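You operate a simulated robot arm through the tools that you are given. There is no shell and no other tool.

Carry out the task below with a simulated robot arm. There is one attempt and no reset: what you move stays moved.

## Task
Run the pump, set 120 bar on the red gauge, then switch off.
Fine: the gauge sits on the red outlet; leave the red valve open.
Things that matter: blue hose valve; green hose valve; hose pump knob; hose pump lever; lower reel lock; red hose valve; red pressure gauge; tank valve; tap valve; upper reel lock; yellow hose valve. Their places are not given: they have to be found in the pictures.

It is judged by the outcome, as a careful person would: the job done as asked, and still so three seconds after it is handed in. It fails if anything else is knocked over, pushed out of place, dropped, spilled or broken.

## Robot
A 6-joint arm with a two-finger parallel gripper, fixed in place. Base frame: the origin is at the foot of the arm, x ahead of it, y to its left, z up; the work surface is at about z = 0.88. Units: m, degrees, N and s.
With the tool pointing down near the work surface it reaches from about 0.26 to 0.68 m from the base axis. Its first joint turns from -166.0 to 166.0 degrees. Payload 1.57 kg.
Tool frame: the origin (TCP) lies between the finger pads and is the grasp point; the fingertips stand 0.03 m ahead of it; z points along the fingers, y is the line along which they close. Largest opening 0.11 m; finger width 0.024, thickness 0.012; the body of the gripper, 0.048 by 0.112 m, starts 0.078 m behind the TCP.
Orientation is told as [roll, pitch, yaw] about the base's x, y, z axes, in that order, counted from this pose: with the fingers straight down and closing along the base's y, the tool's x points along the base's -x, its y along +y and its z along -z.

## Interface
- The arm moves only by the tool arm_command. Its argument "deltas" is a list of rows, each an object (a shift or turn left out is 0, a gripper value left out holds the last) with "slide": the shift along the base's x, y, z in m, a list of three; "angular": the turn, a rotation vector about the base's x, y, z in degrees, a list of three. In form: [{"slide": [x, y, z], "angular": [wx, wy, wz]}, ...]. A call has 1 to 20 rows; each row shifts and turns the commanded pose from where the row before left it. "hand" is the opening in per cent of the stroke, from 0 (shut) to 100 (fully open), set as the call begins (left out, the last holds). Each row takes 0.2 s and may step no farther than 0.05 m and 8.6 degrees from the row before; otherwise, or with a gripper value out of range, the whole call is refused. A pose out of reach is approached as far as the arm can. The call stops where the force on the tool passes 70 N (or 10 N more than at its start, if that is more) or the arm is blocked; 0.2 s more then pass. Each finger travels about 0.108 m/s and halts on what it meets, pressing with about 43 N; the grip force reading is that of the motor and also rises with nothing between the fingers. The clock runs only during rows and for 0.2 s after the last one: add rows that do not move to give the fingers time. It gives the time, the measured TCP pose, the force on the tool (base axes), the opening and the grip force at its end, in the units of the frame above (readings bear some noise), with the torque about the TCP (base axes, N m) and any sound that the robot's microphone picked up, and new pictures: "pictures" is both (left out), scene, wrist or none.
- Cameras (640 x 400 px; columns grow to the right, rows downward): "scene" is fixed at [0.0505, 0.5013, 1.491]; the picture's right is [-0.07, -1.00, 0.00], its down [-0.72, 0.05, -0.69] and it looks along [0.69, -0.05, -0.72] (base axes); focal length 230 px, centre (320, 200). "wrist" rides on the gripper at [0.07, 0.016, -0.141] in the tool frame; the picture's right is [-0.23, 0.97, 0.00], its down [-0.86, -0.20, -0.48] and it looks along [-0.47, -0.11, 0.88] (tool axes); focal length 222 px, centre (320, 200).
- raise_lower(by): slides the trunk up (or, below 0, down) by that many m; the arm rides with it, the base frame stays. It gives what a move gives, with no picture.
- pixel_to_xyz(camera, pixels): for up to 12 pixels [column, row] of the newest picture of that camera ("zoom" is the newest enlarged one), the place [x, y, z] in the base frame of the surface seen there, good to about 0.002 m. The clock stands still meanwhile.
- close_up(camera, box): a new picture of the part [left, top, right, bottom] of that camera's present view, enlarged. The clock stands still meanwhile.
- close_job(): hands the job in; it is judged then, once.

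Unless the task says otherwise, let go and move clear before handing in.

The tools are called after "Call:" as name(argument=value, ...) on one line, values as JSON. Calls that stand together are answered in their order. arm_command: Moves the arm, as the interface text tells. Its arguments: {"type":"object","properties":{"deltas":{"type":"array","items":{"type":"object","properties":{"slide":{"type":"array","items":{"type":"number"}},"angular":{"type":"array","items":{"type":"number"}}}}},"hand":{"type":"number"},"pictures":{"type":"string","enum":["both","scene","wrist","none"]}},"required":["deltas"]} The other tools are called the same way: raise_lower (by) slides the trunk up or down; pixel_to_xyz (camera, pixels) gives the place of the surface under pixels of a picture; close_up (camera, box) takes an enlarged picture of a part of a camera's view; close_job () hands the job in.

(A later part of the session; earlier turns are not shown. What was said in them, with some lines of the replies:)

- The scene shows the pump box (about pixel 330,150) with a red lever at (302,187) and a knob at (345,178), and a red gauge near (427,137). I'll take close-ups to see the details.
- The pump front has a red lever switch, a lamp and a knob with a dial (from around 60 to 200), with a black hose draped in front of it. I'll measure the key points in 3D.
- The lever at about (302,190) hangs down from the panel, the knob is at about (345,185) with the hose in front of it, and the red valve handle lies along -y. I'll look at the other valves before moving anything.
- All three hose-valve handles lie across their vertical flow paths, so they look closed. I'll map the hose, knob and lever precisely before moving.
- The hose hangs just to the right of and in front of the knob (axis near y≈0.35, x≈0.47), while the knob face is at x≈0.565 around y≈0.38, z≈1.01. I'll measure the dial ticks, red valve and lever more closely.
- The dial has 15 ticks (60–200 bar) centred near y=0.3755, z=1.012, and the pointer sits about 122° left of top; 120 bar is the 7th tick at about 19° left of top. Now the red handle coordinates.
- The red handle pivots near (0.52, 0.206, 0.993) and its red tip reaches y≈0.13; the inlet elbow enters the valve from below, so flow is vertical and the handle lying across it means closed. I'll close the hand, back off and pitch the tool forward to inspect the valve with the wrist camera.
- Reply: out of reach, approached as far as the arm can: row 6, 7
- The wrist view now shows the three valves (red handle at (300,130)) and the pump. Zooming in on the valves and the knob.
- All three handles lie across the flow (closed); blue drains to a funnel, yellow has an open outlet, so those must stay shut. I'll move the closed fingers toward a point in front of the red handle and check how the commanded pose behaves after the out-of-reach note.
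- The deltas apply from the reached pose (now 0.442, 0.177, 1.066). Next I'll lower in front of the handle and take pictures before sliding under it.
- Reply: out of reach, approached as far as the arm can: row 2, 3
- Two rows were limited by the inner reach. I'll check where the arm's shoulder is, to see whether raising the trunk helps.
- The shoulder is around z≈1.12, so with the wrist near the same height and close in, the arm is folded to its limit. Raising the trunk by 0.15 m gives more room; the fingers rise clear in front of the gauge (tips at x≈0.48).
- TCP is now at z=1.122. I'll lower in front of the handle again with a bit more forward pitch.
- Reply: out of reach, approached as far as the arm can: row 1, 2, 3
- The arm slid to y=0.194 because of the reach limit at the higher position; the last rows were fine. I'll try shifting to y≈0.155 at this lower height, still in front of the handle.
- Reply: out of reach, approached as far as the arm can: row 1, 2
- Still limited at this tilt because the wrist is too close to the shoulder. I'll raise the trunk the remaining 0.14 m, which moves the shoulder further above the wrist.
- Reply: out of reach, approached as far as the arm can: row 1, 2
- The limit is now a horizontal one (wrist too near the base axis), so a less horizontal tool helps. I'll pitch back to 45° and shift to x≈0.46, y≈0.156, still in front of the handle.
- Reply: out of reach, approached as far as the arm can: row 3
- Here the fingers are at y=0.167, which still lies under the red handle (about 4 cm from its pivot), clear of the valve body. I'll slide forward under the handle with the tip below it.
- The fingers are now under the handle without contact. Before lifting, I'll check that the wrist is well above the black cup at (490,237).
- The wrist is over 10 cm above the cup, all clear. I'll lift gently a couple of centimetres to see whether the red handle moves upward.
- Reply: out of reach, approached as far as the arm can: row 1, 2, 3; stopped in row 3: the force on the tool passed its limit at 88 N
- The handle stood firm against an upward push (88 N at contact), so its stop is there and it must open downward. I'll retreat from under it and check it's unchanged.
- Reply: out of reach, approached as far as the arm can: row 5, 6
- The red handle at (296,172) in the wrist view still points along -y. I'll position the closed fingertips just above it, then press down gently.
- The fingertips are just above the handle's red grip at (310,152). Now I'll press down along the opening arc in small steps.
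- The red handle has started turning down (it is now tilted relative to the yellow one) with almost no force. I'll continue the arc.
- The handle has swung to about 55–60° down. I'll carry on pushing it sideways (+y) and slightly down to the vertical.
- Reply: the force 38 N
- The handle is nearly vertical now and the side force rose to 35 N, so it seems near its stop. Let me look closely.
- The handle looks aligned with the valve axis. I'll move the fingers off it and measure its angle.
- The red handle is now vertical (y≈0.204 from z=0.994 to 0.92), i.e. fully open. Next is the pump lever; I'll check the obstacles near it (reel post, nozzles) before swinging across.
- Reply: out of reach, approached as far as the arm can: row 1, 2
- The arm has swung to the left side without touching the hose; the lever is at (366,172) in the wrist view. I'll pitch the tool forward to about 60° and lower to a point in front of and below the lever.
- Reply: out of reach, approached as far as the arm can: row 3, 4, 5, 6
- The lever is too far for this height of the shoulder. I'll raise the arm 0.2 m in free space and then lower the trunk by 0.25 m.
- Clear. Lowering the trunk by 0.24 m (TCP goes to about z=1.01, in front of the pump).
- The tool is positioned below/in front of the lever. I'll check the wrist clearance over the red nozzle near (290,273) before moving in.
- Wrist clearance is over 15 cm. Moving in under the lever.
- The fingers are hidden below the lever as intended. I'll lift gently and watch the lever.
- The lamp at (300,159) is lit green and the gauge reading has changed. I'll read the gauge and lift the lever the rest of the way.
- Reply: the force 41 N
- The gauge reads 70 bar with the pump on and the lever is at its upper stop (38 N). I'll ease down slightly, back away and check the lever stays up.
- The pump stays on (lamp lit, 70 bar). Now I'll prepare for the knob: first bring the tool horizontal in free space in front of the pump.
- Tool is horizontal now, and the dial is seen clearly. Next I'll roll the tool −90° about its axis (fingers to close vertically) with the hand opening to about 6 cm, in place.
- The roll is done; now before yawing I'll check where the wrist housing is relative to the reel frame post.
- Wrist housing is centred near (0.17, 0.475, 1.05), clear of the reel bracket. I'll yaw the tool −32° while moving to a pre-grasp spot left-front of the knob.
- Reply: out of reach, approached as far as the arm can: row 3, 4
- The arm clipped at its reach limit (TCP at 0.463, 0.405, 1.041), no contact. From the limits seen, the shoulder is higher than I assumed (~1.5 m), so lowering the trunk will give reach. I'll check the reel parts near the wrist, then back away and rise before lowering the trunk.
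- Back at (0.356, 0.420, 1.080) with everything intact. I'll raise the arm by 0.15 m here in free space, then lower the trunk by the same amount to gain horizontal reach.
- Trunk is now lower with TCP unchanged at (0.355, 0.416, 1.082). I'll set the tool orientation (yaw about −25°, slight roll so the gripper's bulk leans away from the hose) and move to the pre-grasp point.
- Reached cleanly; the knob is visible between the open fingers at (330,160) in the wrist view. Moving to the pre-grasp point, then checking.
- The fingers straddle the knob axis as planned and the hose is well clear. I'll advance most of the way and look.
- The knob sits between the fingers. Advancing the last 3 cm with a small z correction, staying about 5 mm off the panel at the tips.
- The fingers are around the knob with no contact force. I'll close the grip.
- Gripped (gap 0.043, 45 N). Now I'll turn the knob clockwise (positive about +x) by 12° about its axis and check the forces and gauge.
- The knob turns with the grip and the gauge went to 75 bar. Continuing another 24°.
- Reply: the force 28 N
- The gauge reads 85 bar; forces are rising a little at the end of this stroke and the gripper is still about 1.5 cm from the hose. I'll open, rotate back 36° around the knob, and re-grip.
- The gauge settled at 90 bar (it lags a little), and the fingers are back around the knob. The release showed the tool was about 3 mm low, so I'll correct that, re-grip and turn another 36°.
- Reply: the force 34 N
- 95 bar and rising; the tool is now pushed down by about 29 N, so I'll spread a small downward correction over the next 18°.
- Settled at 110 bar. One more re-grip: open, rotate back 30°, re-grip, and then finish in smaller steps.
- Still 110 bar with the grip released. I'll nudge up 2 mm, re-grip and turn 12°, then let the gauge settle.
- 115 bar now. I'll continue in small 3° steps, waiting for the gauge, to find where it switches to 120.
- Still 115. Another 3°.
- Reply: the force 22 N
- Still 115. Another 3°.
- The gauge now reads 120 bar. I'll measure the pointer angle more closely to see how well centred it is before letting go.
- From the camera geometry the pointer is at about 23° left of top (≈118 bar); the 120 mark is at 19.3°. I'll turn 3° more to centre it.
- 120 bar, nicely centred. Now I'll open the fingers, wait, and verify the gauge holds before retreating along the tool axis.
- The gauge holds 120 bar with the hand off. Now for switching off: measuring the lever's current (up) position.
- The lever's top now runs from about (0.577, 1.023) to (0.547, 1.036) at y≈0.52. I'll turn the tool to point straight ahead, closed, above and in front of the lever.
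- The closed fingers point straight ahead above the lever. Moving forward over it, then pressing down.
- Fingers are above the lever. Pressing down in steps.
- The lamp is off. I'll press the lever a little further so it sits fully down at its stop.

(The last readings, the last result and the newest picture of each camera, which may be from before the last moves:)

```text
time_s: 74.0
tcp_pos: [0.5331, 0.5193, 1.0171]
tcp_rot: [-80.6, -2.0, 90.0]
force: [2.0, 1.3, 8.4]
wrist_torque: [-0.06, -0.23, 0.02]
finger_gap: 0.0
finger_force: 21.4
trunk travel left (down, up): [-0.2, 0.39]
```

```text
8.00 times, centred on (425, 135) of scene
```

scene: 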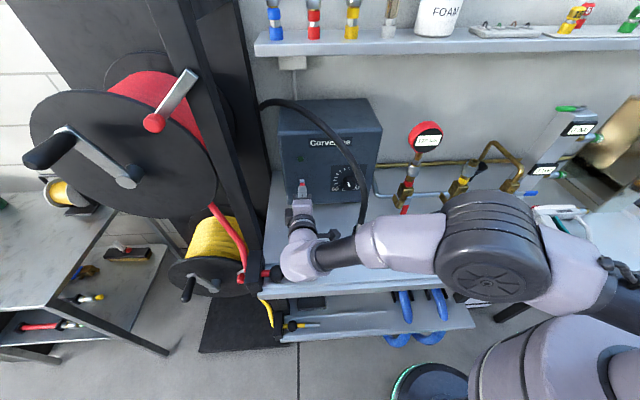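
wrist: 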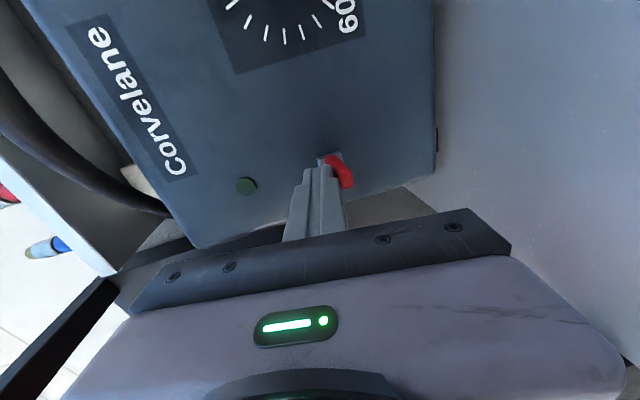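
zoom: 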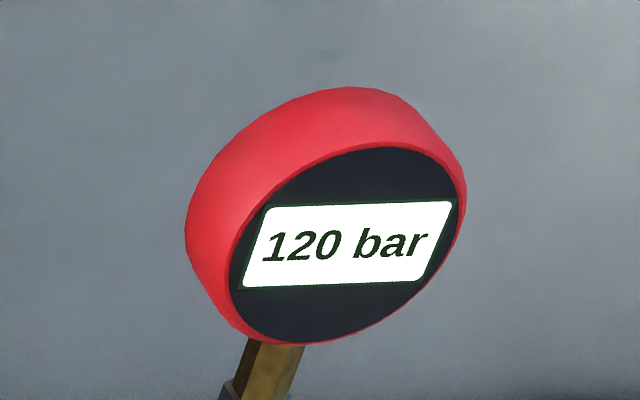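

Pump off, the gauge holds 120 bar, and the lever is at its lower stop (8 N). Lifting off and retreating.

Call:
arm_command(deltas=[{"slide": [0, 0, 0.015]}, {"slide": [-0.03, 0, 0.02]}, {"slide": [-0.04, 0, 0.02]}, {"slide": [-0.04, -0.01, 0.02]}, {"slide": [-0.03, -0.02, 0.03]}, {"slide": [-0.01, -0.02, 0.04]}, {}, {}, {}], hand=0, pictures="both")

Call:
close_up(camera="scene", box=[270, 130, 390, 230])

Call:
close_up(camera="scene", box=[390, 110, 520, 220])

```text
time_s: 76.0
tcp_pos: [0.3825, 0.4711, 1.1611]
tcp_rot: [-80.4, -2.0, 90.0]
force: [0.0, 0.1, -0.8]
wrist_torque: [-0.01, -0.02, -0.01]
finger_gap: 0.0
finger_force: 21.4
trunk travel left (down, up): [-0.2, 0.39]
```

scene: 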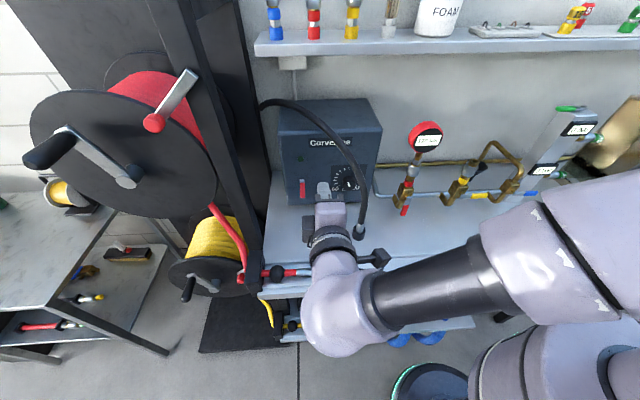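
wrist: 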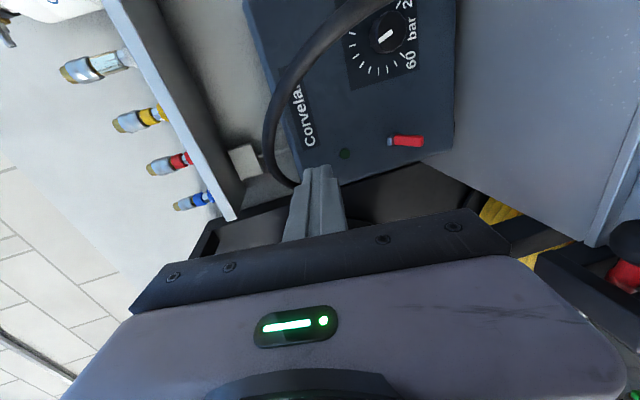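

```text
4.00 times, centred on (330, 180) of scene
```

zoom: 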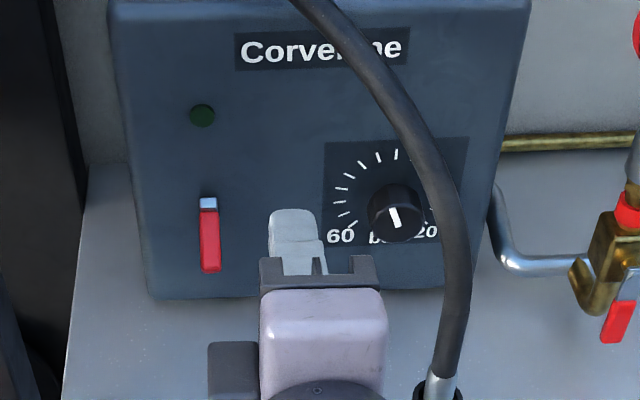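

```text
3.64 times, centred on (455, 165) of scene
```

zoom: 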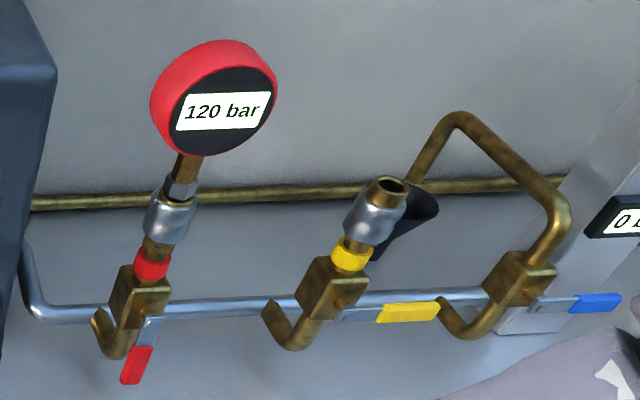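

The pump lever is down with the lamp out. The knob is on the 120 mark, the red gauge reads 120 bar, and the red valve is open. The yellow and blue valves and the black hose are as they were. The arm is clear, so I'm handing in.

Call:
close_job()

```text
The job is handed in.
```

The pump was run, the red gauge was set to 120 bar, and the pump is switched off again. I've handed the job in.

- **Red valve:** it was closed at the start, so I opened it. I left it fully open, with the handle vertical.
- **Pressure:** the gauge read 70 bar when the pump started. I turned the knob until it read 120, and it stayed at 120 after the pump was off.
- **Pump:** the lever is back down against its stop and the lamp is out.
- **One hard push:** my first push on the red handle went the wrong way and peaked at 88 N against its stop. The handle didn't move, and the valve turned freely the other way.

The black hose in front of the pump wasn't touched. The yellow and blue valves are still closed, and nothing else appears to have moved in the final pictures.
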